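You operate a simulated robot arm through the tools that you are given. There is no shell and no other tool. Be economical: measure what you need, move in short steps, check, and stop when the job is done.

You are at the controls of a simulated robot arm. One attempt, no reset.

## Task
Swap the old plugs in the long block for the two on the plug card.
Fine: each old plug goes back to its row in the holder; each new one is pressed home in the hole with its row's letter. Set down upright: what you pick out.

The check looks at the end state, three seconds after you hand in, the way a careful person would. Anything else that was tipped, shoved, dropped, spilled or broken makes it a failure.

## Robot
A 7-joint arm with a two-finger parallel gripper, fixed in place. Base frame: the origin is at the foot of the arm, x ahead of it, y to its left, z up; the work surface is at about z = 0. Readings come in mm, rad, newtons and seconds.
With the tool pointing down near the work surface it reaches from about 220 to 580 mm from the base axis. Its first joint turns from -1.152 to 1.152 rad. Payload 2.5 kg.
The TCP is the grasp point between the finger pads, 23 mm short of the fingertips. In the tool frame z runs along the fingers and y along their closing line. Largest opening 94 mm; finger width 38, thickness 10; the body of the gripper, 54 by 96 mm, starts 39 mm behind the TCP.
Orientation is that of the tool frame in the base frame, as a unit quaternion [x, y, z, w]. With the fingers straight down and closing along the base's y, the tool's x points along the base's -x, its y along +y and its z along -z.

## Interface
- The arm moves only by the tool nudge_tool. Its argument "plan" is a list of rows, each a list of 7 numbers: the shift along the base's x, y, z in units of 30 mm (1.0 is 30 mm), then the turn, a rotation vector about the base's x, y, z in units of 8 degrees (1.0 is 8 degrees), then the finger opening in mm, from 0 to 94. In form: [[x, y, z, wx, wy, wz, grip], ...]. A call has 1 to 8 rows; each row shifts and turns the commanded pose from where the row before left it. A call with a number of a shift or a turn outside -1 to 1 is refused whole. A row lasts 0.2 s, in which the tool goes at most 50 mm and 0.15 rad; a call with a longer step from one row to the next is refused whole, and so is a gripper value outside its range. Where a pose cannot be reached the arm comes as near as it can. A force on the tool above 40 N (or 10 N above the force at the start of the call, whichever is more), or a blocked arm, ends the call early, and 0.2 s more pass. The fingers move at their own pace (about 108 mm/s each) and stop on an object; they squeeze with about 31 N. The grip force told is the motor's: it shows also when the fingers shut on nothing. Time passes only in rows, and 0.2 s behind the last, so rows that do not move let the fingers close. It gives the time, the measured TCP pose, the force on the tool (base axes), the opening and the grip force at its end, in the units of the frame above (readings bear some noise), with the torque about the TCP (base axes, N m) and any sound that the robot's microphone picked up.
- Cameras (640 x 400 px; columns grow to the right, rows downward): "scene" is fixed at [97.1, -395.8, 550.8]; the picture's right is [0.95, -0.31, 0.00], its down [-0.16, -0.48, -0.86] and it looks along [0.26, 0.82, -0.51] (base axes); focal length 309 px, centre (320, 200). "wrist" rides on the gripper at [86, 16, -74] in the tool frame; the picture's right is [-0.18, 0.98, 0.00], its down [-0.58, -0.11, -0.81] and it looks along [-0.79, -0.15, 0.59] (tool axes); focal length 243 px, centre (320, 200). There is no depth. A picture from a camera that has moved, and an enlarged one, comes with that camera's place and axes in the base frame and with its lens.
- snapshot(camera): a new picture of that camera. It takes no simulated time.
- enlarge(camera, box): a new picture of the part [left, top, right, bottom] of that camera's present view, enlarged. It takes no simulated time.
- sign_off(): hands the job in; it is judged then, once.

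Go step by step. Nothing tells you positions but the pictures and the camera data: compare them with the known pose of the tool, close in by small moves and look again before you grip or let go. The budget is 120 turns and 64 pictures, counting those below and the enlarged ones. Unless the task says otherwise, let go and move clear before handing in, and close with one line.

The tools are called after "Call:" by a JSON object that holds its "fn" and its "kwargs". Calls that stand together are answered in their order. nudge_tool: Moves the arm, as the interface text tells. Its arguments: {"type":"object","properties":{"plan":{"type":"array"}},"required":["plan"]} The other tools are called the same way: snapshot (camera) takes a picture; enlarge (camera, box) takes an enlarged picture of a part of a camera's view; sign_off () hands the job in.

At the start:

```text
time_s: 0.0
tool_pos: [281.1, 353.4, 245.8]
orientation: [0.0, 1.0, 0.001, 0.001]
ft_force: [0.1, 0.1, -0.8]
wrist_torque: [0.0, 0.0, 0.01]
finger_gap: 93.8
gripper_force: 0.0
```

scene: 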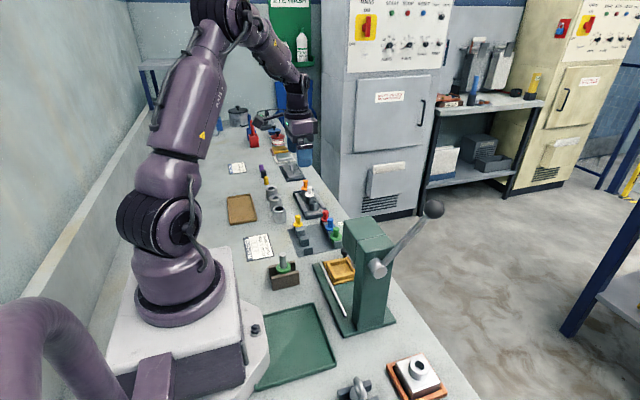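
wrist: 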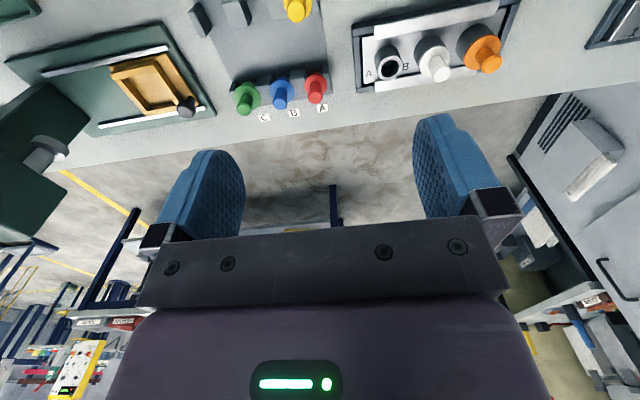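

I see a bench with several items; the long block seems to carry a ring labelled A, a white and an orange plug, and there's a holder with green, blue and red. I'll look closer at the areas and the cards before moving.

Call:
{"fn": "enlarge", "kwargs": {"camera": "scene", "box": [220, 140, 380, 240]}}

Call:
{"fn": "enlarge", "kwargs": {"camera": "scene", "box": [220, 200, 380, 300]}}

Call:
{"fn": "enlarge", "kwargs": {"camera": "wrist", "box": [180, 0, 540, 130]}}

```text
4.00 times, centred on (300, 190) of scene
camera zoom: at [97.1, -395.8, 550.8], right [0.95, -0.31, 0.0], down [-0.16, -0.48, -0.86], along [0.26, 0.82, -0.51], focal length 1237 px, centre (400, 240)
```

zoom: 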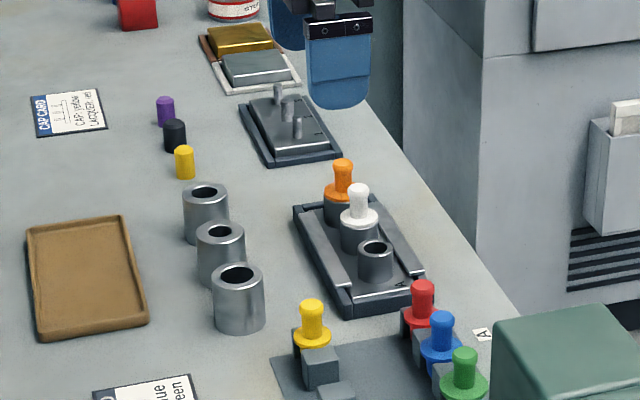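

```text
4.00 times, centred on (300, 250) of scene
camera zoom: at [97.1, -395.8, 550.8], right [0.95, -0.31, 0.0], down [-0.16, -0.48, -0.86], along [0.26, 0.82, -0.51], focal length 1237 px, centre (400, 0)
```

zoom: 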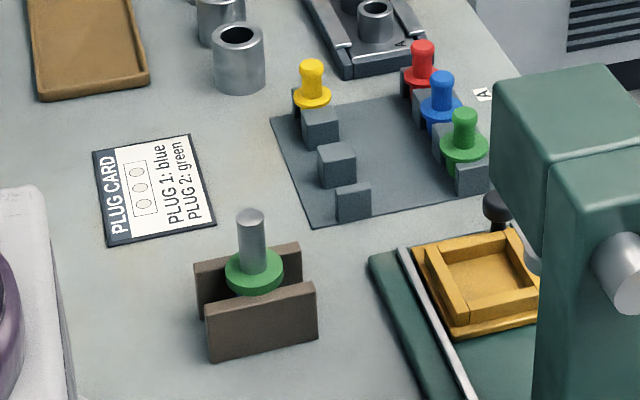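

```text
1.78 times, centred on (360, 65) of wrist
camera zoom: at [195.0, 369.6, 321.2], right [0.18, 0.98, 0.0], down [0.58, -0.11, 0.81], along [0.79, -0.15, -0.59], focal length 431 px, centre (249, 440)
```

zoom: 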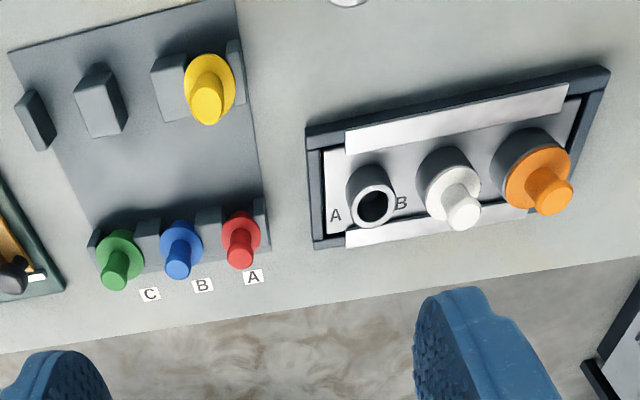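

The card says blue and green, which sit in holder rows B and C. So white (hole B) and orange (hole C) come out to the left-column places B and C. Hole C looks to be at about (338, 516), close to the reach limit, so I'll move over it with the fingers turned tangentially to test reach and look.

Call:
{"fn": "nudge_tool", "kwargs": {"plan": [[0.2, 0.6, -0.2, 0, 0, 1, 94], [0.2, 0.6, -0.2, 0, 0, 1, 94], [0.2, 0.6, -0.2, 0, 0, 1, 94], [0.2, 0.6, -0.2, 0, 0, 1, 94], [0.2, 0.6, -0.2, 0, 0, 1, 94], [0.2, 0.6, -0.2, 0, 0, 1, 94], [0.2, 0.6, -0.3, 0, 0, 1, 94], [0.2, 0.6, -0.3, 0, 0, 0, 94]]}}

Call:
{"fn": "snapshot", "kwargs": {"camera": "wrist"}}

```text
time_s: 1.8
tool_pos: [329.5, 496.9, 191.1]
orientation: [-0.47, 0.883, 0.0, -0.001]
ft_force: [-0.3, 0.6, -0.1]
wrist_torque: [0.01, -0.01, 0.01]
finger_gap: 94.1
gripper_force: 0.1
```

```text
58 pictures are left
camera wrist: at [268.1, 433.8, 266.9], right [-0.71, 0.7, 0.0], down [0.41, 0.42, 0.81], along [0.56, 0.57, -0.59], focal length 243 px, centre (320, 200)
```

wrist: 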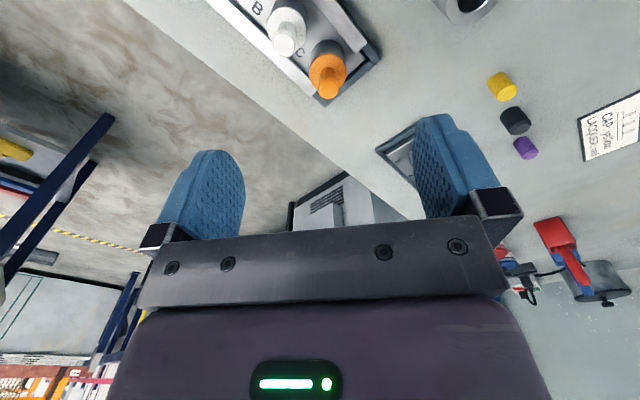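

Letter C stands between white and orange, so orange is in C, and the arm reached this radius upright. I'll close in over orange in small steps and check the reach lower down.

Call:
{"fn": "nudge_tool", "kwargs": {"plan": [[0.13, 0.25, -0.6, 0, 0, 0, 40], [0.12, 0.25, -0.6, 0, 0, 0, 40], [0, 0, -0.6, 0, 0, 0, 40], [0, 0, -0.5, 0, 0, 0, 40]]}}

Call:
{"fn": "snapshot", "kwargs": {"camera": "wrist"}}

Call:
{"fn": "enlarge", "kwargs": {"camera": "scene", "box": [270, 150, 350, 200]}}

```text
time_s: 2.8
tool_pos: [330.1, 503.3, 124.4]
orientation: [-0.469, 0.883, -0.001, -0.001]
ft_force: [0.9, -0.3, 0.4]
wrist_torque: [-0.04, 0.0, -0.01]
finger_gap: 39.9
gripper_force: 0.1
out of reach, approached as far as the arm can: row 1, 2
```

```text
57 pictures are left
camera wrist: at [268.7, 439.0, 197.8], right [-0.71, 0.7, 0.0], down [0.42, 0.42, 0.81], along [0.57, 0.57, -0.59], focal length 243 px, centre (320, 200)
```

wrist: 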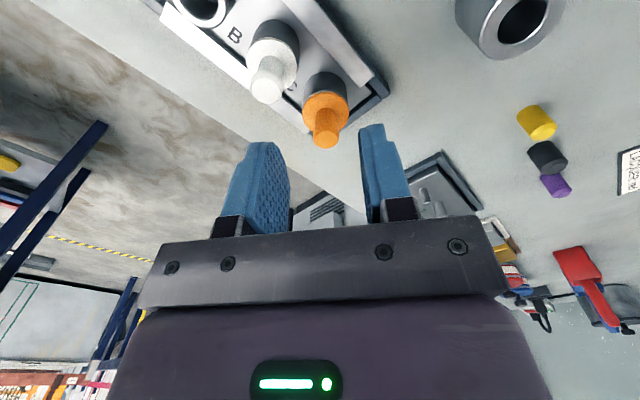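

```text
8.00 times, centred on (310, 175) of scene
camera zoom: at [97.1, -395.8, 550.8], right [0.95, -0.31, 0.0], down [-0.16, -0.48, -0.86], along [0.26, 0.82, -0.51], focal length 2474 px, centre (400, 400)
```

zoom: 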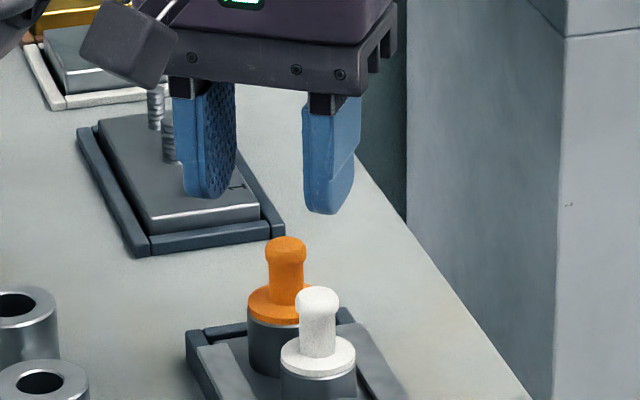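

At z=124 upright tops out at a radius near 602, while orange sits at about 617. I'll tilt the fingertips outward by 16° about the closing axis, then look again.

Call:
{"fn": "nudge_tool", "kwargs": {"plan": [[0, 0, 0, 0.83, -0.56, 0, 40], [0, 0, 0, 0.83, -0.56, 0, 40], [0.1, 0.15, -0.2, 0, 0, 0, 40], [0.1, 0.15, -0.2, 0, 0, 0, 40]]}}

Call:
{"fn": "snapshot", "kwargs": {"camera": "wrist"}}

Call:
{"fn": "enlarge", "kwargs": {"camera": "scene", "box": [270, 150, 350, 200]}}

```text
time_s: 3.8
tool_pos: [336.6, 510.9, 110.8]
orientation: [-0.465, 0.875, 0.065, 0.123]
ft_force: [0.0, -0.3, -0.3]
wrist_torque: [-0.01, 0.03, -0.02]
finger_gap: 40.3
gripper_force: 0.0
```

```text
55 pictures are left
camera wrist: at [264.9, 434.3, 159.2], right [-0.72, 0.7, 0.05], down [0.28, 0.22, 0.94], along [0.64, 0.68, -0.35], focal length 243 px, centre (320, 200)
```

wrist: 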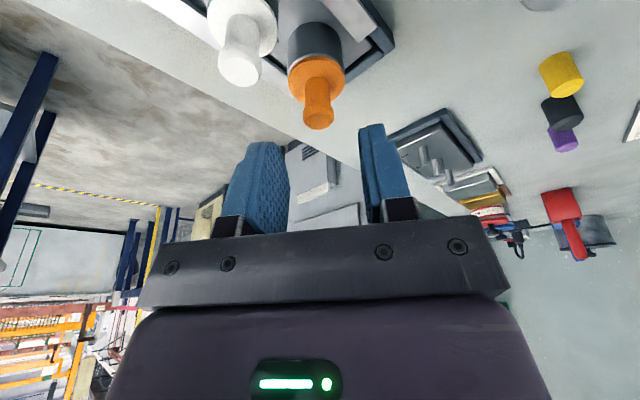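

```text
8.00 times, centred on (310, 175) of scene
camera zoom: at [97.1, -395.8, 550.8], right [0.95, -0.31, 0.0], down [-0.16, -0.48, -0.86], along [0.26, 0.82, -0.51], focal length 2474 px, centre (400, 400)
```

zoom: 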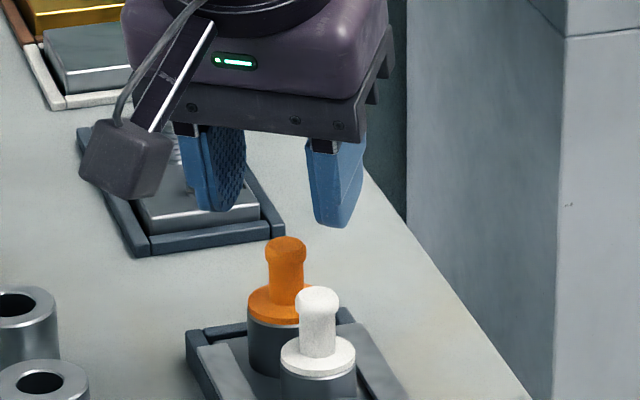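

The orange knob is now centred between the fingers laterally, about 7 mm outboard of the TCP. I'll descend part way and check.

Call:
{"fn": "nudge_tool", "kwargs": {"plan": [[0.06, 0.09, -0.3, 0, 0, 0, 40], [0, 0, -0.35, 0, 0, 0, 40]]}}

Call:
{"fn": "enlarge", "kwargs": {"camera": "wrist", "box": [220, 0, 420, 200]}}

Call:
{"fn": "enlarge", "kwargs": {"camera": "scene", "box": [270, 150, 350, 200]}}

```text
time_s: 4.4
tool_pos: [337.4, 514.8, 91.8]
orientation: [-0.465, 0.874, 0.066, 0.123]
ft_force: [-0.1, -0.2, -0.3]
wrist_torque: [0.0, 0.02, -0.02]
finger_gap: 40.4
gripper_force: 0.1
```

```text
2.00 times, centred on (320, 100) of wrist
camera zoom: at [266.6, 437.3, 139.6], right [-0.72, 0.7, 0.05], down [0.28, 0.22, 0.94], along [0.64, 0.68, -0.35], focal length 485 px, centre (320, 400)
```

zoom: 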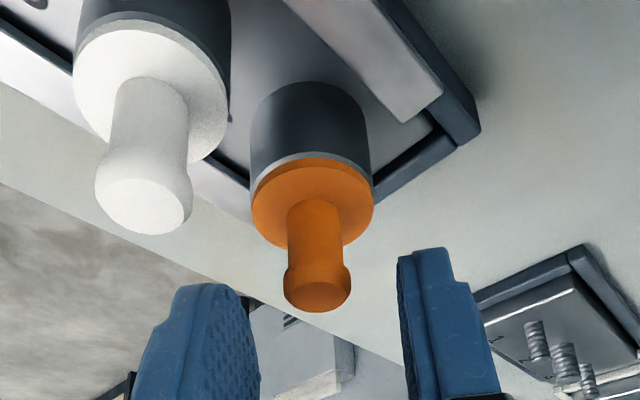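

```text
8.00 times, centred on (310, 175) of scene
camera zoom: at [97.1, -395.8, 550.8], right [0.95, -0.31, 0.0], down [-0.16, -0.48, -0.86], along [0.26, 0.82, -0.51], focal length 2474 px, centre (400, 400)
```

zoom: 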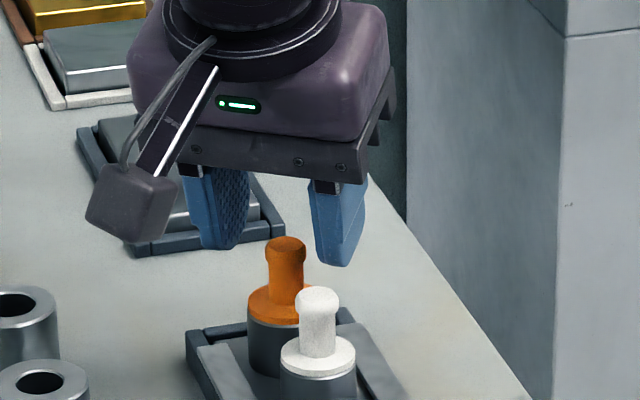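

Lateral centring is good, and radially the knob lies within the finger width. I'll lower until the tips are just above the flange and check.

Call:
{"fn": "nudge_tool", "kwargs": {"plan": [[0, 0, -0.25, 0, 0, 0, 40], [0, 0, -0.25, 0, 0, 0, 40]]}}

Call:
{"fn": "enlarge", "kwargs": {"camera": "wrist", "box": [220, 0, 420, 200]}}

Call:
{"fn": "enlarge", "kwargs": {"camera": "scene", "box": [270, 150, 350, 200]}}

```text
time_s: 5.0
tool_pos: [337.7, 514.3, 76.8]
orientation: [-0.465, 0.874, 0.066, 0.122]
ft_force: [-0.6, -0.6, 0.6]
wrist_torque: [-0.01, 0.0, -0.02]
finger_gap: 39.7
gripper_force: 0.0
```

```text
2.00 times, centred on (320, 100) of wrist
camera zoom: at [267.0, 437.1, 125.0], right [-0.72, 0.7, 0.05], down [0.28, 0.22, 0.94], along [0.64, 0.68, -0.35], focal length 485 px, centre (320, 400)
```

zoom: 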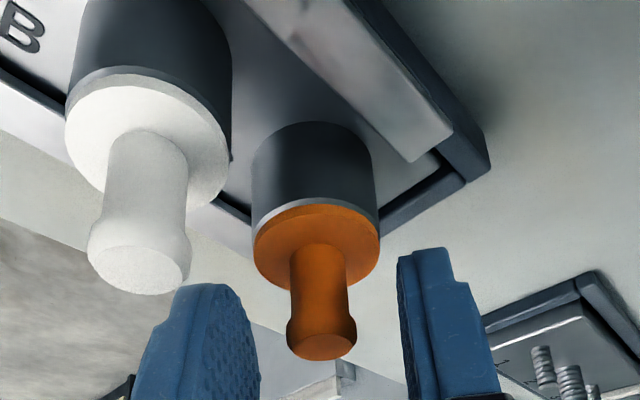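

```text
8.00 times, centred on (310, 175) of scene
camera zoom: at [97.1, -395.8, 550.8], right [0.95, -0.31, 0.0], down [-0.16, -0.48, -0.86], along [0.26, 0.82, -0.51], focal length 2474 px, centre (400, 400)
```

zoom: 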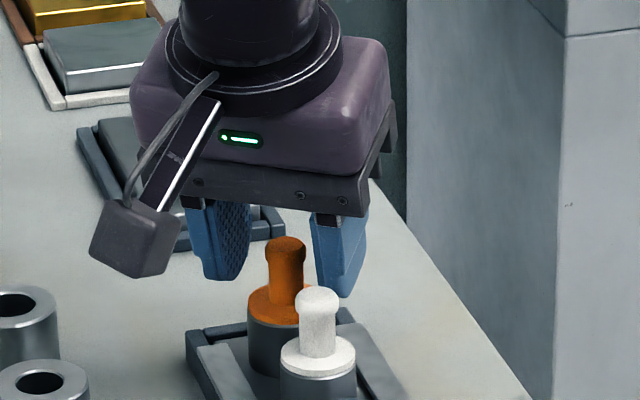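

Fingers straddle the knob with the head near the pads. I'll go down 4 mm more and close.

Call:
{"fn": "nudge_tool", "kwargs": {"plan": [[0, 0, -0.13, 0, 0, 0, 40], [0, 0, 0, 0, 0, 0, 24], [0, 0, 0, 0, 0, 0, 8], [0, 0, 0, 0, 0, 0, 5], [0, 0, 0, 0, 0, 0, 5]]}}

Call:
{"fn": "enlarge", "kwargs": {"camera": "wrist", "box": [220, 0, 420, 200]}}

```text
time_s: 6.2
tool_pos: [338.6, 514.5, 73.6]
orientation: [-0.464, 0.875, 0.065, 0.123]
ft_force: [-0.2, 1.2, -0.9]
wrist_torque: [0.02, -0.04, 0.02]
finger_gap: 16.1
gripper_force: 31.1
```

```text
2.00 times, centred on (320, 100) of wrist
camera zoom: at [266.9, 437.0, 121.4], right [-0.72, 0.7, 0.05], down [0.28, 0.22, 0.94], along [0.64, 0.68, -0.35], focal length 485 px, centre (320, 400)
```

zoom: 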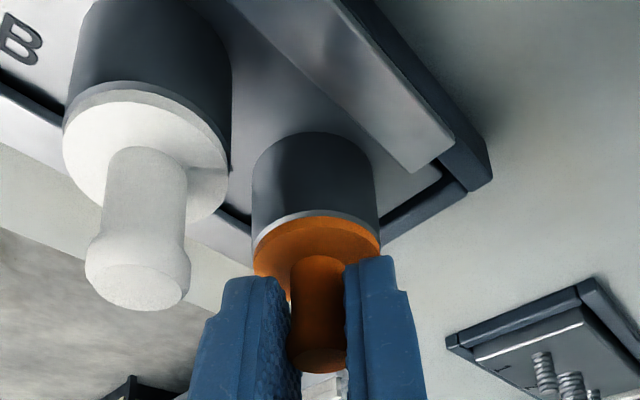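

Orange is held (gap 16.1 mm) at reference pose about (337.9, 514.5, 73.5). I'll pull straight up.

Call:
{"fn": "nudge_tool", "kwargs": {"plan": [[0, 0, 0.2, 0, 0, 0, 5], [0, 0, 0.3, 0, 0, 0, 5], [0, 0, 0.5, 0, 0, 0, 5], [0, 0, 0.5, 0, 0, 0, 5]]}}

Call:
{"fn": "snapshot", "kwargs": {"camera": "wrist"}}

Call:
{"fn": "enlarge", "kwargs": {"camera": "scene", "box": [270, 130, 350, 180]}}

```text
time_s: 7.2
tool_pos: [338.3, 514.3, 120.3]
orientation: [-0.465, 0.874, 0.065, 0.124]
ft_force: [-0.4, 0.2, -0.1]
wrist_torque: [-0.01, -0.02, -0.03]
finger_gap: 16.0
gripper_force: 31.0
```

```text
48 pictures are left
camera wrist: at [267.3, 437.2, 167.1], right [-0.72, 0.7, 0.05], down [0.28, 0.22, 0.94], along [0.64, 0.68, -0.35], focal length 243 px, centre (320, 200)
```

wrist: 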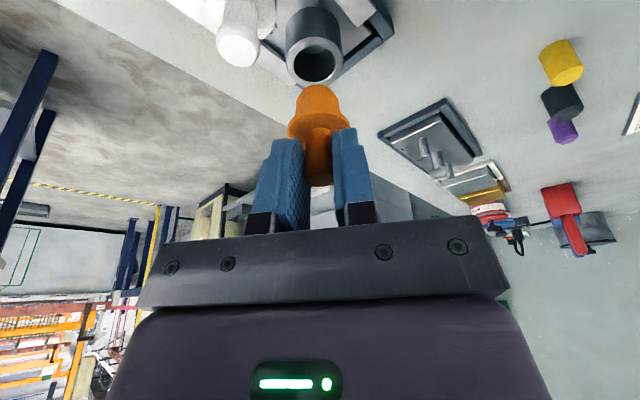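

```text
8.00 times, centred on (310, 155) of scene
camera zoom: at [97.1, -395.8, 550.8], right [0.95, -0.31, 0.0], down [-0.16, -0.48, -0.86], along [0.26, 0.82, -0.51], focal length 2474 px, centre (400, 560)
```

zoom: 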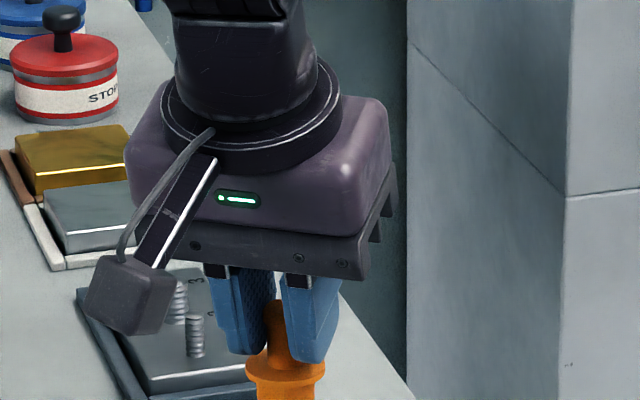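

Orange is out clean. I'll lift it clear and carry it toward the holder's left column.

Call:
{"fn": "nudge_tool", "kwargs": {"plan": [[0, 0, 0.95, 0, 0, 0, 5], [0, 0, 0.95, 0, 0, 0, 5], [-0.3, -0.9, 0, 0, 0, 0, 5], [-0.3, -0.95, 0, 0, 0, 0, 5], [-0.3, -0.95, 0, 0, 0, 0, 5], [-0.3, -0.95, 0, 0, 0, 0, 5], [-0.3, -0.95, 0, 0, 0, 0, 5], [-0.3, -0.95, 0, 0, 0, 0, 5]]}}

Call:
{"fn": "snapshot", "kwargs": {"camera": "wrist"}}

Call:
{"fn": "enlarge", "kwargs": {"camera": "scene", "box": [240, 160, 400, 260]}}

```text
time_s: 9.0
tool_pos: [282.4, 344.5, 175.3]
orientation: [-0.465, 0.874, 0.065, 0.123]
ft_force: [0.2, 0.8, -0.1]
wrist_torque: [-0.02, 0.01, 0.0]
finger_gap: 15.9
gripper_force: 30.7
```

```text
46 pictures are left
camera wrist: at [211.6, 267.7, 223.0], right [-0.72, 0.7, 0.05], down [0.28, 0.22, 0.94], along [0.64, 0.68, -0.35], focal length 243 px, centre (320, 200)
```

wrist: 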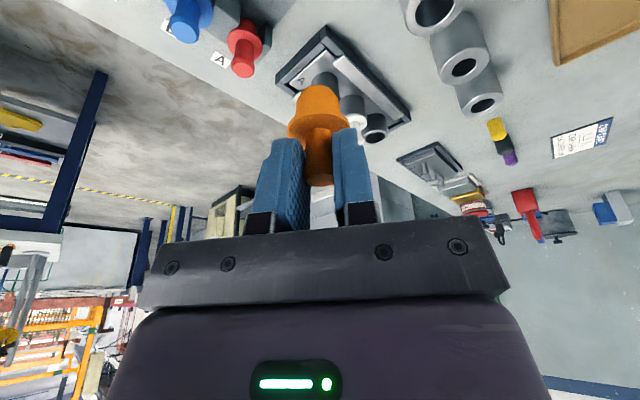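

```text
4.00 times, centred on (320, 210) of scene
camera zoom: at [97.1, -395.8, 550.8], right [0.95, -0.31, 0.0], down [-0.16, -0.48, -0.86], along [0.26, 0.82, -0.51], focal length 1237 px, centre (320, 160)
```

zoom: 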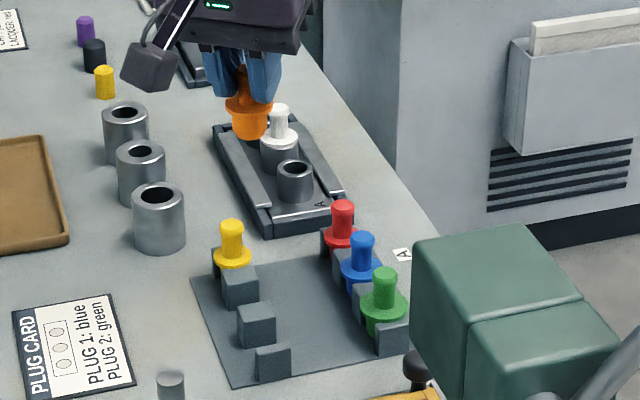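

Orange is held upright. The left-column C place should be near (263, 250). I'll go there with the yaw turned back 32° so the wrist camera stays away from the brown stand's pin, staying high.

Call:
{"fn": "nudge_tool", "kwargs": {"plan": [[-0.14, -0.64, 0, 0, 0, -1, 5], [-0.14, -0.64, 0, 0, 0, -1, 5], [-0.14, -0.64, -0.5, 0, 0, -1, 5], [-0.14, -0.64, -0.6, 0, 0, -1, 5], [-0.14, -0.64, -0.7, 0, 0, 0, 5]]}}

Call:
{"fn": "enlarge", "kwargs": {"camera": "wrist", "box": [160, 0, 480, 200]}}

Call:
{"fn": "enlarge", "kwargs": {"camera": "scene", "box": [260, 180, 360, 260]}}

```text
time_s: 10.2
tool_pos: [263.4, 247.4, 119.2]
orientation: [-0.204, 0.969, 0.028, 0.137]
ft_force: [-0.2, 0.2, -0.3]
wrist_torque: [-0.03, 0.03, 0.01]
finger_gap: 15.7
gripper_force: 31.1
```

```text
2.00 times, centred on (320, 100) of wrist
camera zoom: at [162.2, 221.3, 167.5], right [-0.24, 0.97, 0.05], down [0.35, 0.04, 0.94], along [0.91, 0.24, -0.35], focal length 485 px, centre (320, 400)
```

zoom: 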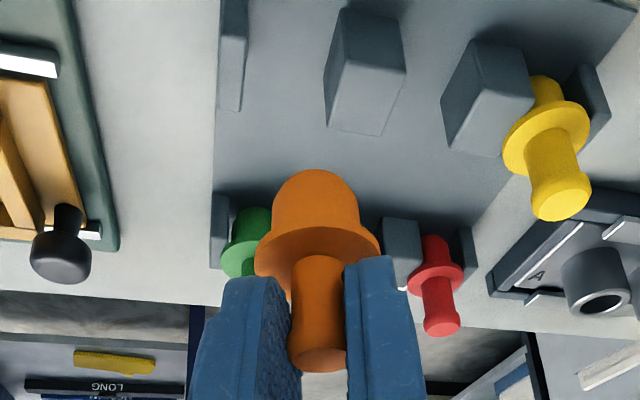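

```text
5.00 times, centred on (310, 220) of scene
camera zoom: at [97.1, -395.8, 550.8], right [0.95, -0.31, 0.0], down [-0.16, -0.48, -0.86], along [0.26, 0.82, -0.51], focal length 1546 px, centre (370, 100)
```

zoom: 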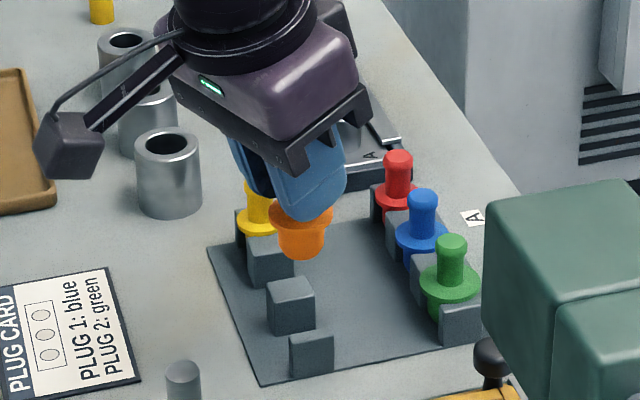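

The slots show as gaps about 25 mm wide between the blocks, and C's centre is near y≈248. I'll lower to just above the block tops and compare directly.

Call:
{"fn": "nudge_tool", "kwargs": {"plan": [[0, 0, -0.6, 0, 0, 0, 5], [0, 0, -0.5, 0, 0, 0, 5]]}}

Call:
{"fn": "enlarge", "kwargs": {"camera": "wrist", "box": [160, 0, 480, 200]}}

Call:
{"fn": "enlarge", "kwargs": {"camera": "scene", "box": [260, 180, 360, 260]}}

```text
time_s: 10.8
tool_pos: [263.2, 249.2, 87.3]
orientation: [-0.205, 0.969, 0.03, 0.136]
ft_force: [0.0, 0.3, 1.1]
wrist_torque: [-0.03, -0.01, 0.03]
finger_gap: 16.3
gripper_force: 31.0
```

```text
2.00 times, centred on (320, 100) of wrist
camera zoom: at [162.3, 221.8, 135.3], right [-0.24, 0.97, 0.05], down [0.35, 0.04, 0.94], along [0.91, 0.24, -0.35], focal length 485 px, centre (320, 400)
```

zoom: 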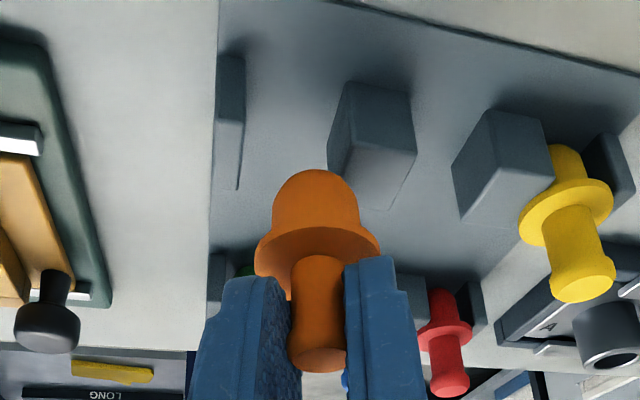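

```text
5.00 times, centred on (310, 220) of scene
camera zoom: at [97.1, -395.8, 550.8], right [0.95, -0.31, 0.0], down [-0.16, -0.48, -0.86], along [0.26, 0.82, -0.51], focal length 1546 px, centre (370, 100)
```

zoom: 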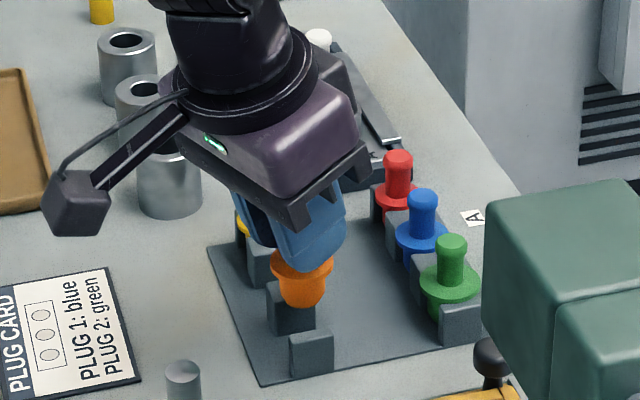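

I'll take a closer look at the slot edges before going down.

Call:
{"fn": "enlarge", "kwargs": {"camera": "wrist", "box": [250, 20, 400, 120]}}

Call:
{"fn": "enlarge", "kwargs": {"camera": "scene", "box": [300, 215, 348, 245]}}

```text
4.00 times, centred on (325, 70) of wrist
camera zoom: at [162.3, 221.8, 135.3], right [-0.24, 0.97, 0.05], down [0.35, 0.04, 0.94], along [0.91, 0.24, -0.35], focal length 970 px, centre (300, 720)
```

zoom: 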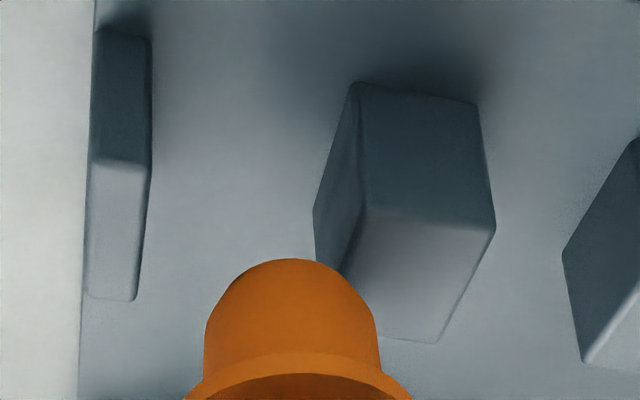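

```text
13.33 times, centred on (324, 230) of scene
camera zoom: at [97.1, -395.8, 550.8], right [0.95, -0.31, 0.0], down [-0.16, -0.48, -0.86], along [0.26, 0.82, -0.51], focal length 4123 px, centre (267, -200)
```

zoom: 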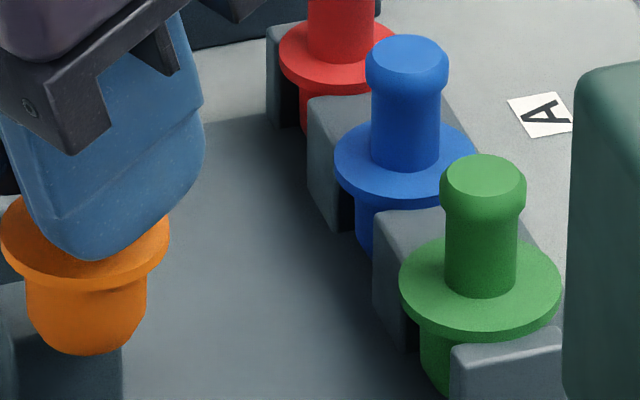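

The gap's centre comes out about 6.5 mm further toward −y than the plug, in both cameras. I'll shift and descend a bit, then check.

Call:
{"fn": "nudge_tool", "kwargs": {"plan": [[-0.03, -0.21, 0, 0, 0, 0, 5], [0, 0, -0.12, 0, 0, 0, 5]]}}

Call:
{"fn": "enlarge", "kwargs": {"camera": "wrist", "box": [250, 20, 400, 120]}}

Call:
{"fn": "enlarge", "kwargs": {"camera": "scene", "box": [300, 215, 348, 245]}}

```text
time_s: 11.4
tool_pos: [261.1, 242.1, 83.1]
orientation: [-0.206, 0.969, 0.029, 0.136]
ft_force: [1.0, -0.9, 0.4]
wrist_torque: [-0.04, -0.01, -0.01]
finger_gap: 15.9
gripper_force: 31.4
```

```text
4.00 times, centred on (325, 70) of wrist
camera zoom: at [160.6, 215.1, 131.3], right [-0.24, 0.97, 0.05], down [0.35, 0.04, 0.94], along [0.91, 0.24, -0.35], focal length 970 px, centre (300, 720)
```

zoom: 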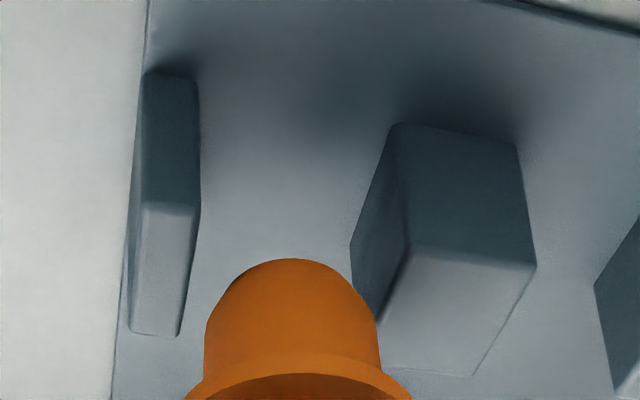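

```text
13.33 times, centred on (324, 230) of scene
camera zoom: at [97.1, -395.8, 550.8], right [0.95, -0.31, 0.0], down [-0.16, -0.48, -0.86], along [0.26, 0.82, -0.51], focal length 4123 px, centre (267, -200)
```

zoom: 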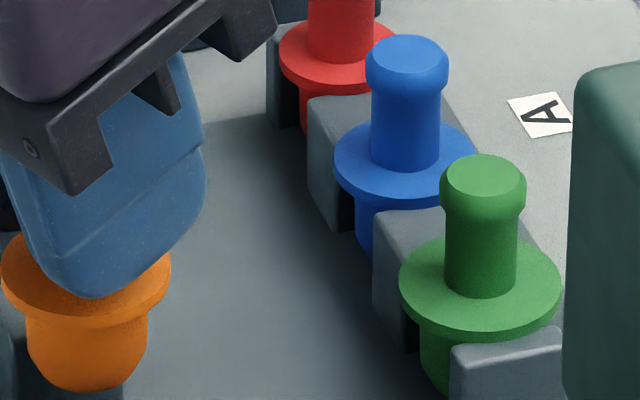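

The plug is now centred in the gap to within a millimetre. I'll descend gently, watching the force.

Call:
{"fn": "nudge_tool", "kwargs": {"plan": [[-0.04, 0, -0.2, 0, 0, 0, 5], [0, 0, -0.2, 0, 0, 0, 5], [0, 0, -0.2, 0, 0, 0, 5]]}}

Call:
{"fn": "enlarge", "kwargs": {"camera": "wrist", "box": [250, 20, 400, 120]}}

Call:
{"fn": "enlarge", "kwargs": {"camera": "scene", "box": [290, 215, 354, 255]}}

```text
time_s: 12.2
tool_pos: [260.4, 242.8, 66.2]
orientation: [-0.206, 0.969, 0.029, 0.136]
ft_force: [0.5, -0.2, -0.3]
wrist_torque: [0.01, 0.01, 0.02]
finger_gap: 16.3
gripper_force: 30.8
```

```text
4.00 times, centred on (325, 70) of wrist
camera zoom: at [160.3, 214.9, 113.9], right [-0.24, 0.97, 0.05], down [0.35, 0.04, 0.94], along [0.91, 0.24, -0.35], focal length 970 px, centre (300, 720)
```

zoom: 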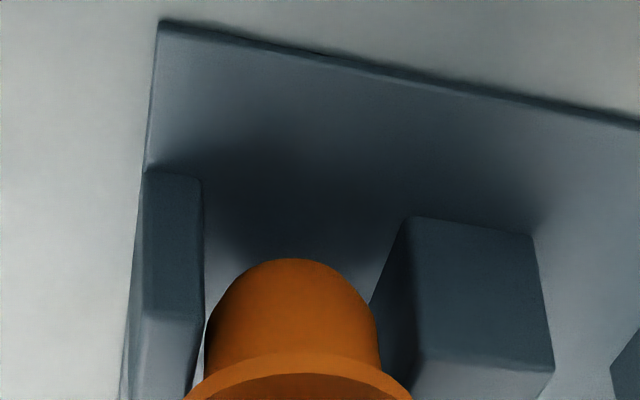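

```text
10.00 times, centred on (322, 235) of scene
camera zoom: at [97.1, -395.8, 550.8], right [0.95, -0.31, 0.0], down [-0.16, -0.48, -0.86], along [0.26, 0.82, -0.51], focal length 3092 px, centre (300, -150)
```

zoom: 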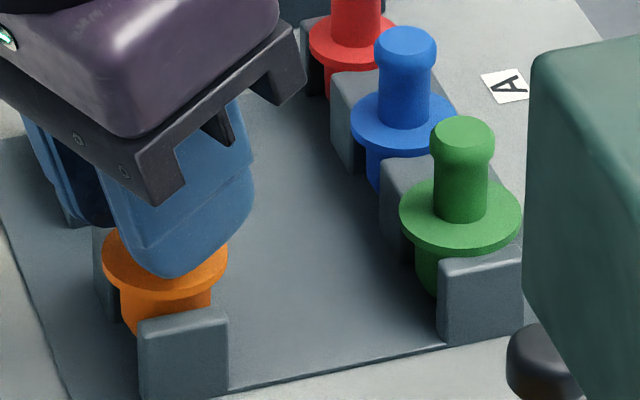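

Orange matches green's seat relation to the end block, with about 4–5 mm still to go. I'll continue down in small steps.

Call:
{"fn": "nudge_tool", "kwargs": {"plan": [[-0.03, 0, -0.1, 0, 0, 0, 5], [0, 0, -0.05, 0, 0, 0, 5]]}}

Call:
{"fn": "enlarge", "kwargs": {"camera": "scene", "box": [290, 215, 354, 255]}}

```text
time_s: 12.8
tool_pos: [259.8, 243.4, 61.7]
orientation: [-0.207, 0.969, 0.029, 0.136]
ft_force: [0.3, -0.5, 0.0]
wrist_torque: [-0.02, 0.0, 0.0]
finger_gap: 15.8
gripper_force: 31.1
```

```text
10.00 times, centred on (322, 235) of scene
camera zoom: at [97.1, -395.8, 550.8], right [0.95, -0.31, 0.0], down [-0.16, -0.48, -0.86], along [0.26, 0.82, -0.51], focal length 3092 px, centre (300, -150)
```

zoom: 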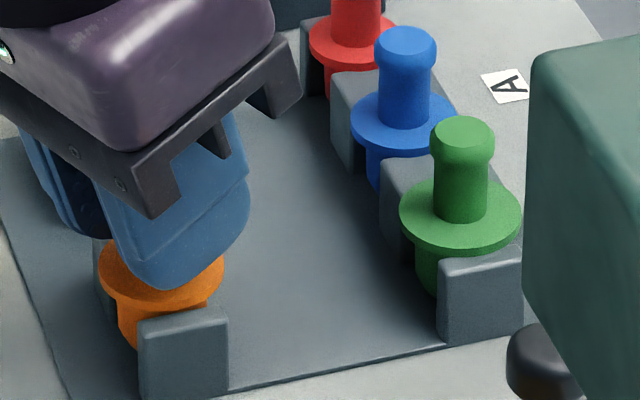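

Nearly seated. I'll lower by another 2 mm in fine steps to feel contact.

Call:
{"fn": "nudge_tool", "kwargs": {"plan": [[0, 0, -0.04, 0, 0, 0, 5], [0, 0, -0.03, 0, 0, 0, 5]]}}

```text
time_s: 13.4
tool_pos: [259.4, 243.5, 59.0]
orientation: [-0.205, 0.969, 0.029, 0.136]
ft_force: [-0.1, -0.1, -0.5]
wrist_torque: [0.01, -0.02, -0.03]
finger_gap: 15.7
gripper_force: 30.9
```

Call:
{"fn": "nudge_tool", "kwargs": {"plan": [[0, 0, -0.03, 0, 0, 0, 5], [0, 0, -0.03, 0, 0, 0, 5]]}}

Call:
{"fn": "enlarge", "kwargs": {"camera": "scene", "box": [290, 215, 354, 255]}}

```text
time_s: 14.1
tool_pos: [261.3, 243.8, 60.1]
orientation: [-0.206, 0.968, 0.03, 0.138]
ft_force: [-1.8, -2.3, 7.1]
wrist_torque: [-0.07, 0.05, -0.01]
finger_gap: 16.1
gripper_force: 31.4
stopped in row 2: the force on the tool passed its limit at 42 N (the readings are from after the stop); the commanded pose is now the measured one
```

```text
10.00 times, centred on (322, 235) of scene
camera zoom: at [97.1, -395.8, 550.8], right [0.95, -0.31, 0.0], down [-0.16, -0.48, -0.86], along [0.26, 0.82, -0.51], focal length 3092 px, centre (300, -150)
```

zoom: 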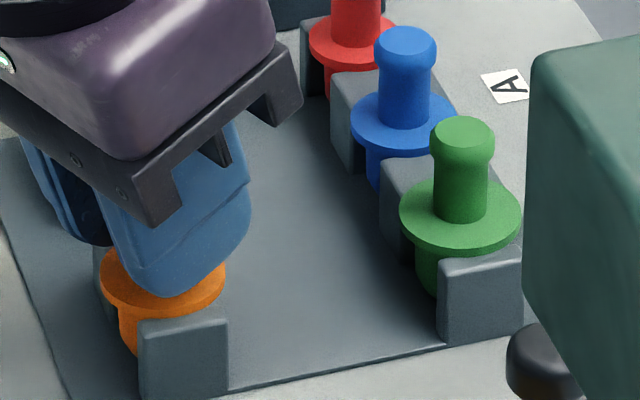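

Contact at seat. I'll release and rise straight up.

Call:
{"fn": "nudge_tool", "kwargs": {"plan": [[0, 0, 0.01, 0, 0, 0, 22], [0, 0, 0, 0, 0, 0, 34], [0, 0, 0.3, 0, 0, 0, 34], [0, 0, 0.8, 0, 0, 0, 34], [0, 0, 0.8, 0, 0, 0, 34]]}}

Call:
{"fn": "enlarge", "kwargs": {"camera": "wrist", "box": [160, 0, 480, 200]}}

Call:
{"fn": "enlarge", "kwargs": {"camera": "scene", "box": [290, 190, 370, 255]}}

```text
time_s: 15.3
tool_pos: [260.2, 241.3, 116.4]
orientation: [-0.206, 0.969, 0.029, 0.136]
ft_force: [0.5, -0.6, -0.3]
wrist_torque: [0.0, -0.02, 0.0]
finger_gap: 34.2
gripper_force: 0.0
```

```text
2.00 times, centred on (320, 100) of wrist
camera zoom: at [159.7, 214.5, 164.4], right [-0.24, 0.97, 0.05], down [0.35, 0.04, 0.94], along [0.91, 0.24, -0.35], focal length 485 px, centre (320, 400)
```

zoom: 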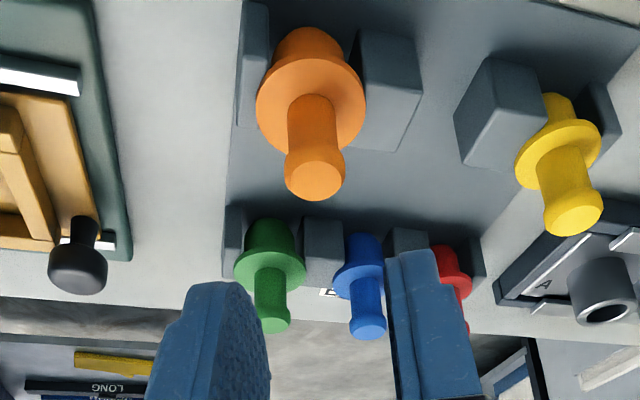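

```text
6.15 times, centred on (330, 222) of scene
camera zoom: at [97.1, -395.8, 550.8], right [0.95, -0.31, 0.0], down [-0.16, -0.48, -0.86], along [0.26, 0.82, -0.51], focal length 1903 px, centre (258, 62)
```

zoom: 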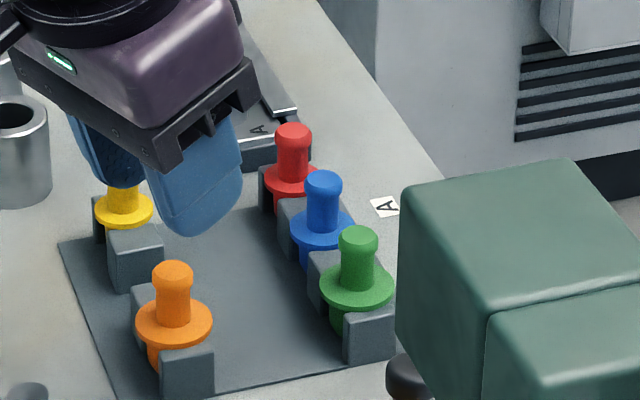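

Orange stands upright in left place C. Next is white in hole B, near (337, 466), with the same tilt and yaw as before.

Call:
{"fn": "nudge_tool", "kwargs": {"plan": [[0.1, 0.5, 0.6, 0, 0, 1, 34], [0.35, 0.98, 0.2, 0, 0, 1, 34], [0.35, 0.98, 0, 0, 0, 1, 34], [0.35, 0.98, 0, 0, 0, 1, 34], [0.35, 0.98, 0, 0, 0, 0, 34], [0.35, 0.98, 0, 0, 0, 0, 34], [0.35, 0.98, -0.3, 0, 0, 0, 34], [0.3, 0.98, -0.5, 0, 0, 0, 34]]}}

Call:
{"fn": "enlarge", "kwargs": {"camera": "wrist", "box": [220, 0, 420, 200]}}

```text
time_s: 17.1
tool_pos: [336.1, 462.6, 116.2]
orientation: [-0.464, 0.875, 0.066, 0.124]
ft_force: [-0.4, -0.1, 0.1]
wrist_torque: [-0.01, 0.02, 0.0]
finger_gap: 34.3
gripper_force: 0.1
```

```text
2.00 times, centred on (320, 100) of wrist
camera zoom: at [264.9, 385.1, 164.9], right [-0.72, 0.7, 0.05], down [0.28, 0.22, 0.94], along [0.64, 0.68, -0.35], focal length 485 px, centre (320, 400)
```

zoom: 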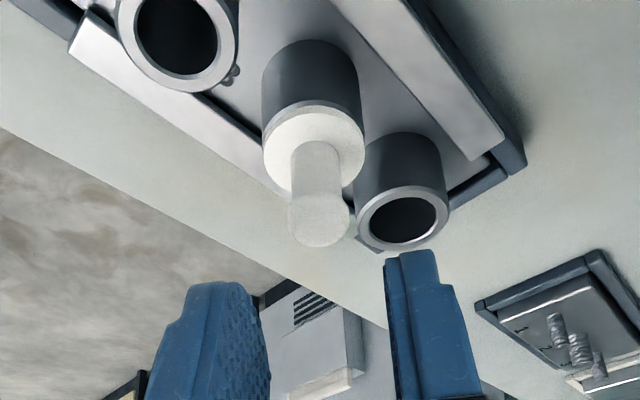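

White is well centred. I'll go down with a small outward correction and check before closing.

Call:
{"fn": "nudge_tool", "kwargs": {"plan": [[0.05, 0.09, -0.4, 0, 0, 0, 40], [0, 0, -0.5, 0, 0, 0, 40], [0, 0, -0.4, 0, 0, 0, 40]]}}

Call:
{"fn": "enlarge", "kwargs": {"camera": "wrist", "box": [220, 0, 420, 200]}}

```text
time_s: 17.9
tool_pos: [336.3, 465.9, 76.7]
orientation: [-0.465, 0.874, 0.066, 0.123]
ft_force: [0.1, -0.2, 0.4]
wrist_torque: [-0.03, 0.01, 0.02]
finger_gap: 40.1
gripper_force: 0.1
```

```text
2.00 times, centred on (320, 100) of wrist
camera zoom: at [265.5, 388.9, 124.2], right [-0.72, 0.7, 0.05], down [0.28, 0.22, 0.94], along [0.64, 0.68, -0.35], focal length 485 px, centre (320, 400)
```

zoom: 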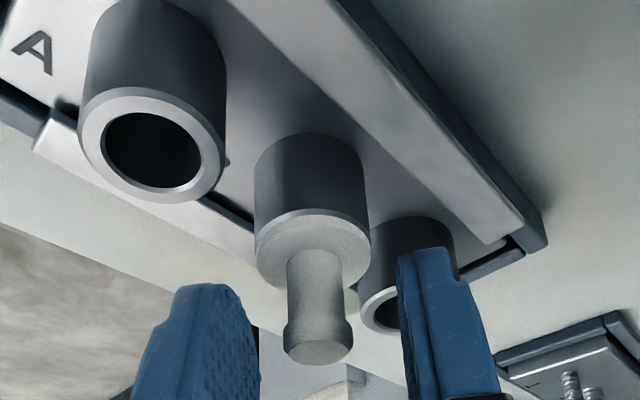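

White is nearly identical in view to how orange was, though its flange is slightly smaller. I'll lower 3.5 mm and close.

Call:
{"fn": "nudge_tool", "kwargs": {"plan": [[0, 0, -0.12, 0, 0, 0, 40], [0, 0, 0, 0, 0, 0, 24], [0, 0, 0, 0, 0, 0, 8], [0, 0, 0, 0, 0, 0, 5], [0, 0, 0, 0, 0, 0, 5]]}}

Call:
{"fn": "enlarge", "kwargs": {"camera": "wrist", "box": [220, 0, 420, 200]}}

```text
time_s: 19.1
tool_pos: [337.1, 467.0, 73.2]
orientation: [-0.464, 0.874, 0.066, 0.124]
ft_force: [2.4, -1.6, 0.8]
wrist_torque: [-0.04, -0.06, 0.0]
finger_gap: 15.8
gripper_force: 30.8
```

```text
2.00 times, centred on (320, 100) of wrist
camera zoom: at [266.2, 389.6, 121.2], right [-0.72, 0.7, 0.05], down [0.28, 0.22, 0.94], along [0.64, 0.68, -0.35], focal length 485 px, centre (320, 400)
```

zoom: 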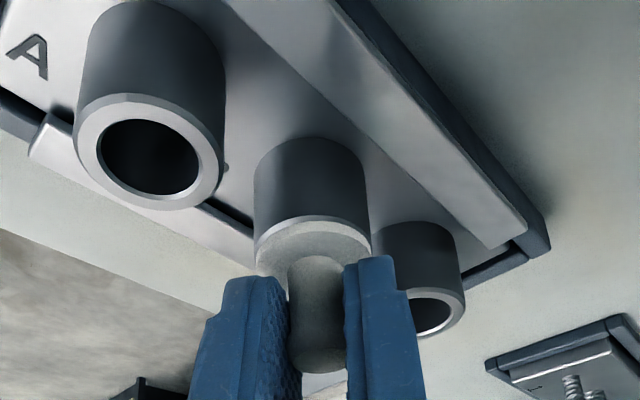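

White is held, reference B about (336.8, 466.4, 73.2). I'll lift it and carry it back to the holder.

Call:
{"fn": "nudge_tool", "kwargs": {"plan": [[0, 0, 0.2, 0, 0, 0, 5], [0, 0, 0.3, 0, 0, 0, 5], [0, 0, 0.5, 0, 0, 0, 5], [0, 0, 0.9, 0, 0, 0, 5], [0, 0, 0.9, 0, 0, 0, 5], [-0.3, -0.7, 0.3, 0, 0, 0, 5]]}}

```text
time_s: 20.5
tool_pos: [328.0, 446.3, 167.5]
orientation: [-0.465, 0.874, 0.067, 0.123]
ft_force: [-0.3, 0.3, -1.1]
wrist_torque: [-0.01, 0.0, 0.0]
finger_gap: 15.8
gripper_force: 30.7
```

Call:
{"fn": "nudge_tool", "kwargs": {"plan": [[-0.375, -0.883, 0, 0, 0, -1, 5], [-0.375, -0.883, 0, 0, 0, -1, 5], [-0.375, -0.883, 0, 0, 0, -1, 5], [-0.375, -0.883, 0, 0, 0, -1, 5], [-0.375, -0.883, 0, 0, 0, 0, 5], [-0.375, -0.883, 0, 0, 0, 0, 5], [0, 0, -0.9, 0, 0, 0, 5], [0, 0, -0.9, 0, 0, 0, 5]]}}

Call:
{"fn": "enlarge", "kwargs": {"camera": "wrist", "box": [160, 0, 480, 200]}}

```text
time_s: 22.3
tool_pos: [260.0, 286.8, 112.5]
orientation: [-0.206, 0.968, 0.03, 0.137]
ft_force: [0.1, 0.6, -0.4]
wrist_torque: [0.01, 0.01, -0.01]
finger_gap: 15.6
gripper_force: 31.4
```

```text
2.00 times, centred on (320, 100) of wrist
camera zoom: at [159.4, 259.9, 159.8], right [-0.24, 0.97, 0.05], down [0.35, 0.04, 0.94], along [0.91, 0.24, -0.35], focal length 485 px, centre (320, 400)
```

zoom: 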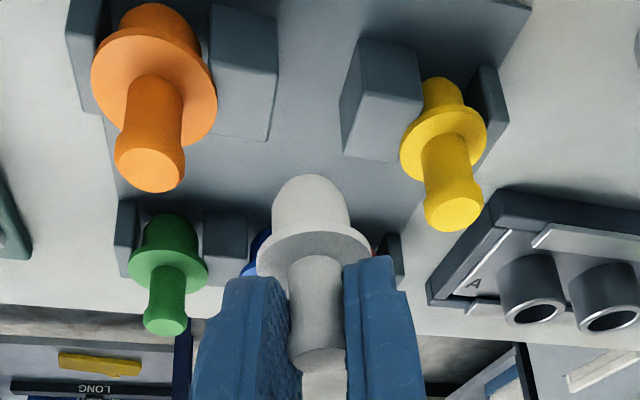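

Call:
{"fn": "nudge_tool", "kwargs": {"plan": [[0, 0, -0.5, 0, 0, 0, 5], [0, 0, -0.45, 0, 0, 0, 5]]}}

Call:
{"fn": "enlarge", "kwargs": {"camera": "wrist", "box": [250, 20, 400, 120]}}

```text
time_s: 22.9
tool_pos: [261.0, 286.2, 83.7]
orientation: [-0.206, 0.968, 0.029, 0.137]
ft_force: [0.9, -0.4, 0.1]
wrist_torque: [-0.03, 0.02, -0.01]
finger_gap: 15.6
gripper_force: 31.3
```

```text
4.00 times, centred on (325, 70) of wrist
camera zoom: at [160.3, 259.0, 131.7], right [-0.24, 0.97, 0.05], down [0.35, 0.04, 0.94], along [0.91, 0.24, -0.35], focal length 970 px, centre (300, 720)
```

zoom: 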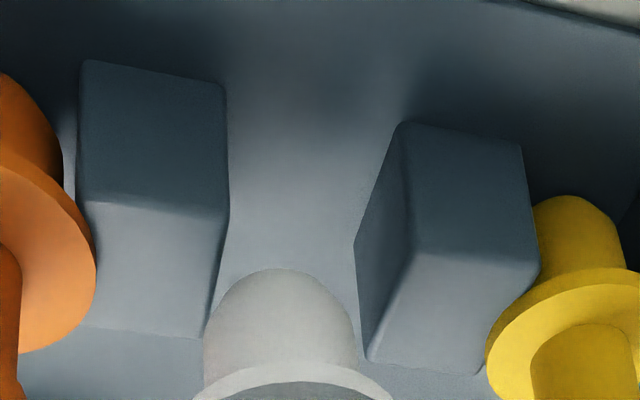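

The gap centre sits about 3 mm to +y of the shaft. I'll shift, lower a little and check.

Call:
{"fn": "nudge_tool", "kwargs": {"plan": [[0, 0.105, 0, 0, 0, 0, 5], [0, 0, -0.1, 0, 0, 0, 5]]}}

Call:
{"fn": "enlarge", "kwargs": {"camera": "wrist", "box": [250, 20, 400, 120]}}

```text
time_s: 23.5
tool_pos: [260.5, 290.2, 80.7]
orientation: [-0.206, 0.968, 0.029, 0.137]
ft_force: [-0.1, -0.1, 0.3]
wrist_torque: [-0.01, 0.01, 0.0]
finger_gap: 15.6
gripper_force: 31.5
```

```text
4.00 times, centred on (325, 70) of wrist
camera zoom: at [159.8, 262.2, 128.2], right [-0.24, 0.97, 0.05], down [0.35, 0.04, 0.94], along [0.91, 0.24, -0.35], focal length 970 px, centre (300, 720)
```

zoom: 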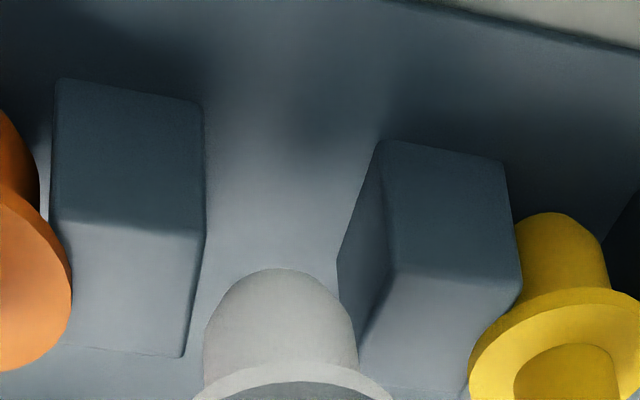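

Aligned. I'll descend in steps.

Call:
{"fn": "nudge_tool", "kwargs": {"plan": [[0, 0, -0.2, 0, 0, 0, 5], [0, 0, -0.15, 0, 0, 0, 5], [0, 0, -0.15, 0, 0, 0, 5]]}}

Call:
{"fn": "enlarge", "kwargs": {"camera": "wrist", "box": [250, 20, 400, 120]}}

```text
time_s: 24.3
tool_pos: [261.0, 290.5, 66.8]
orientation: [-0.207, 0.968, 0.03, 0.136]
ft_force: [0.9, 0.1, -0.6]
wrist_torque: [-0.01, 0.02, 0.0]
finger_gap: 15.7
gripper_force: 31.5
```

```text
4.00 times, centred on (325, 70) of wrist
camera zoom: at [159.9, 262.9, 114.2], right [-0.24, 0.97, 0.05], down [0.35, 0.04, 0.94], along [0.91, 0.24, -0.35], focal length 970 px, centre (300, 720)
```

zoom: 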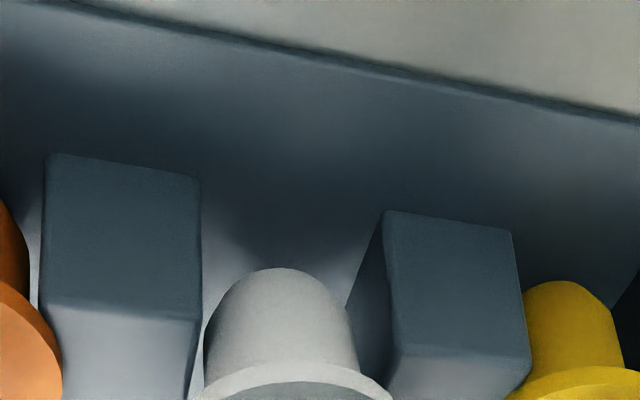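

It's in the slot with no side force. I'll continue to contact.

Call:
{"fn": "nudge_tool", "kwargs": {"plan": [[0, 0, -0.1, 0, 0, 0, 5], [0, 0, -0.07, 0, 0, 0, 5], [0, 0, -0.04, 0, 0, 0, 5]]}}

```text
time_s: 25.1
tool_pos: [259.4, 289.9, 59.3]
orientation: [-0.206, 0.968, 0.029, 0.137]
ft_force: [-0.7, 0.3, -0.9]
wrist_torque: [-0.03, 0.01, 0.03]
finger_gap: 15.7
gripper_force: 31.2
```

Call:
{"fn": "nudge_tool", "kwargs": {"plan": [[0, 0, -0.03, 0, 0, 0, 5], [0, 0, -0.03, 0, 0, 0, 5]]}}

Call:
{"fn": "enlarge", "kwargs": {"camera": "scene", "box": [280, 200, 360, 250]}}

```text
time_s: 25.7
tool_pos: [260.1, 290.1, 59.5]
orientation: [-0.205, 0.969, 0.029, 0.137]
ft_force: [-8.6, -9.1, 25.9]
wrist_torque: [-0.05, 0.24, 0.0]
finger_gap: 15.8
gripper_force: 31.2
```

```text
8.00 times, centred on (320, 225) of scene
camera zoom: at [97.0, -395.9, 550.7], right [0.95, -0.31, 0.0], down [-0.16, -0.48, -0.86], along [0.26, 0.82, -0.51], focal length 2474 px, centre (320, 0)
```

zoom: 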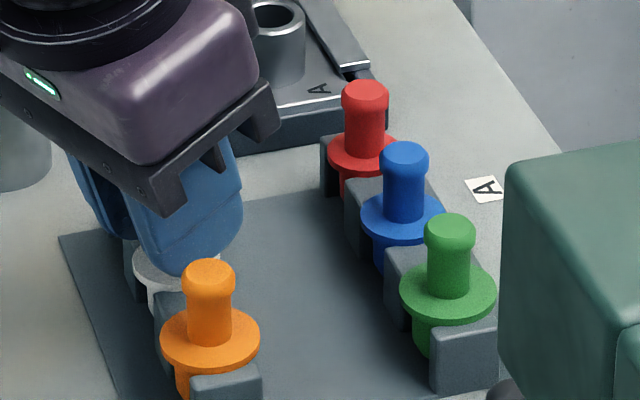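

White is seated. I'll release with a small opening and rise.

Call:
{"fn": "nudge_tool", "kwargs": {"plan": [[0, 0, 0.06, 0, 0, 0, 5], [0, 0, 0, 0, 0, 0, 28], [0, 0, 0.1, 0, 0, 0, 28], [0, 0, 0.6, 0, 0, 0, 28], [0, 0, 0.8, 0, 0, 0, 28]]}}

Call:
{"fn": "enlarge", "kwargs": {"camera": "wrist", "box": [160, 0, 480, 200]}}

```text
time_s: 26.9
tool_pos: [261.1, 290.9, 105.5]
orientation: [-0.206, 0.969, 0.03, 0.136]
ft_force: [-0.2, 0.0, 1.6]
wrist_torque: [0.03, 0.0, 0.01]
finger_gap: 28.2
gripper_force: 0.0
```

```text
2.00 times, centred on (320, 100) of wrist
camera zoom: at [160.1, 262.7, 152.9], right [-0.24, 0.97, 0.05], down [0.35, 0.04, 0.94], along [0.91, 0.24, -0.35], focal length 485 px, centre (320, 400)
```

zoom: 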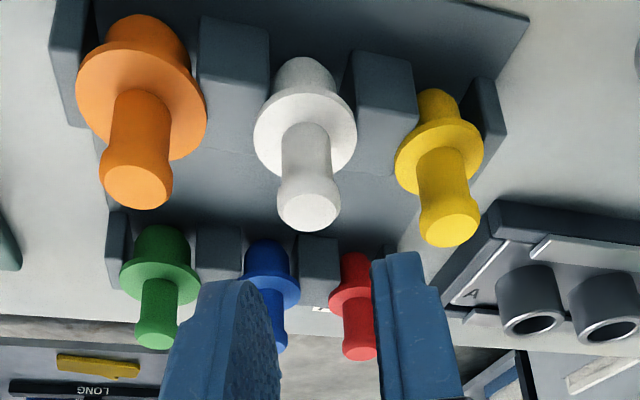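

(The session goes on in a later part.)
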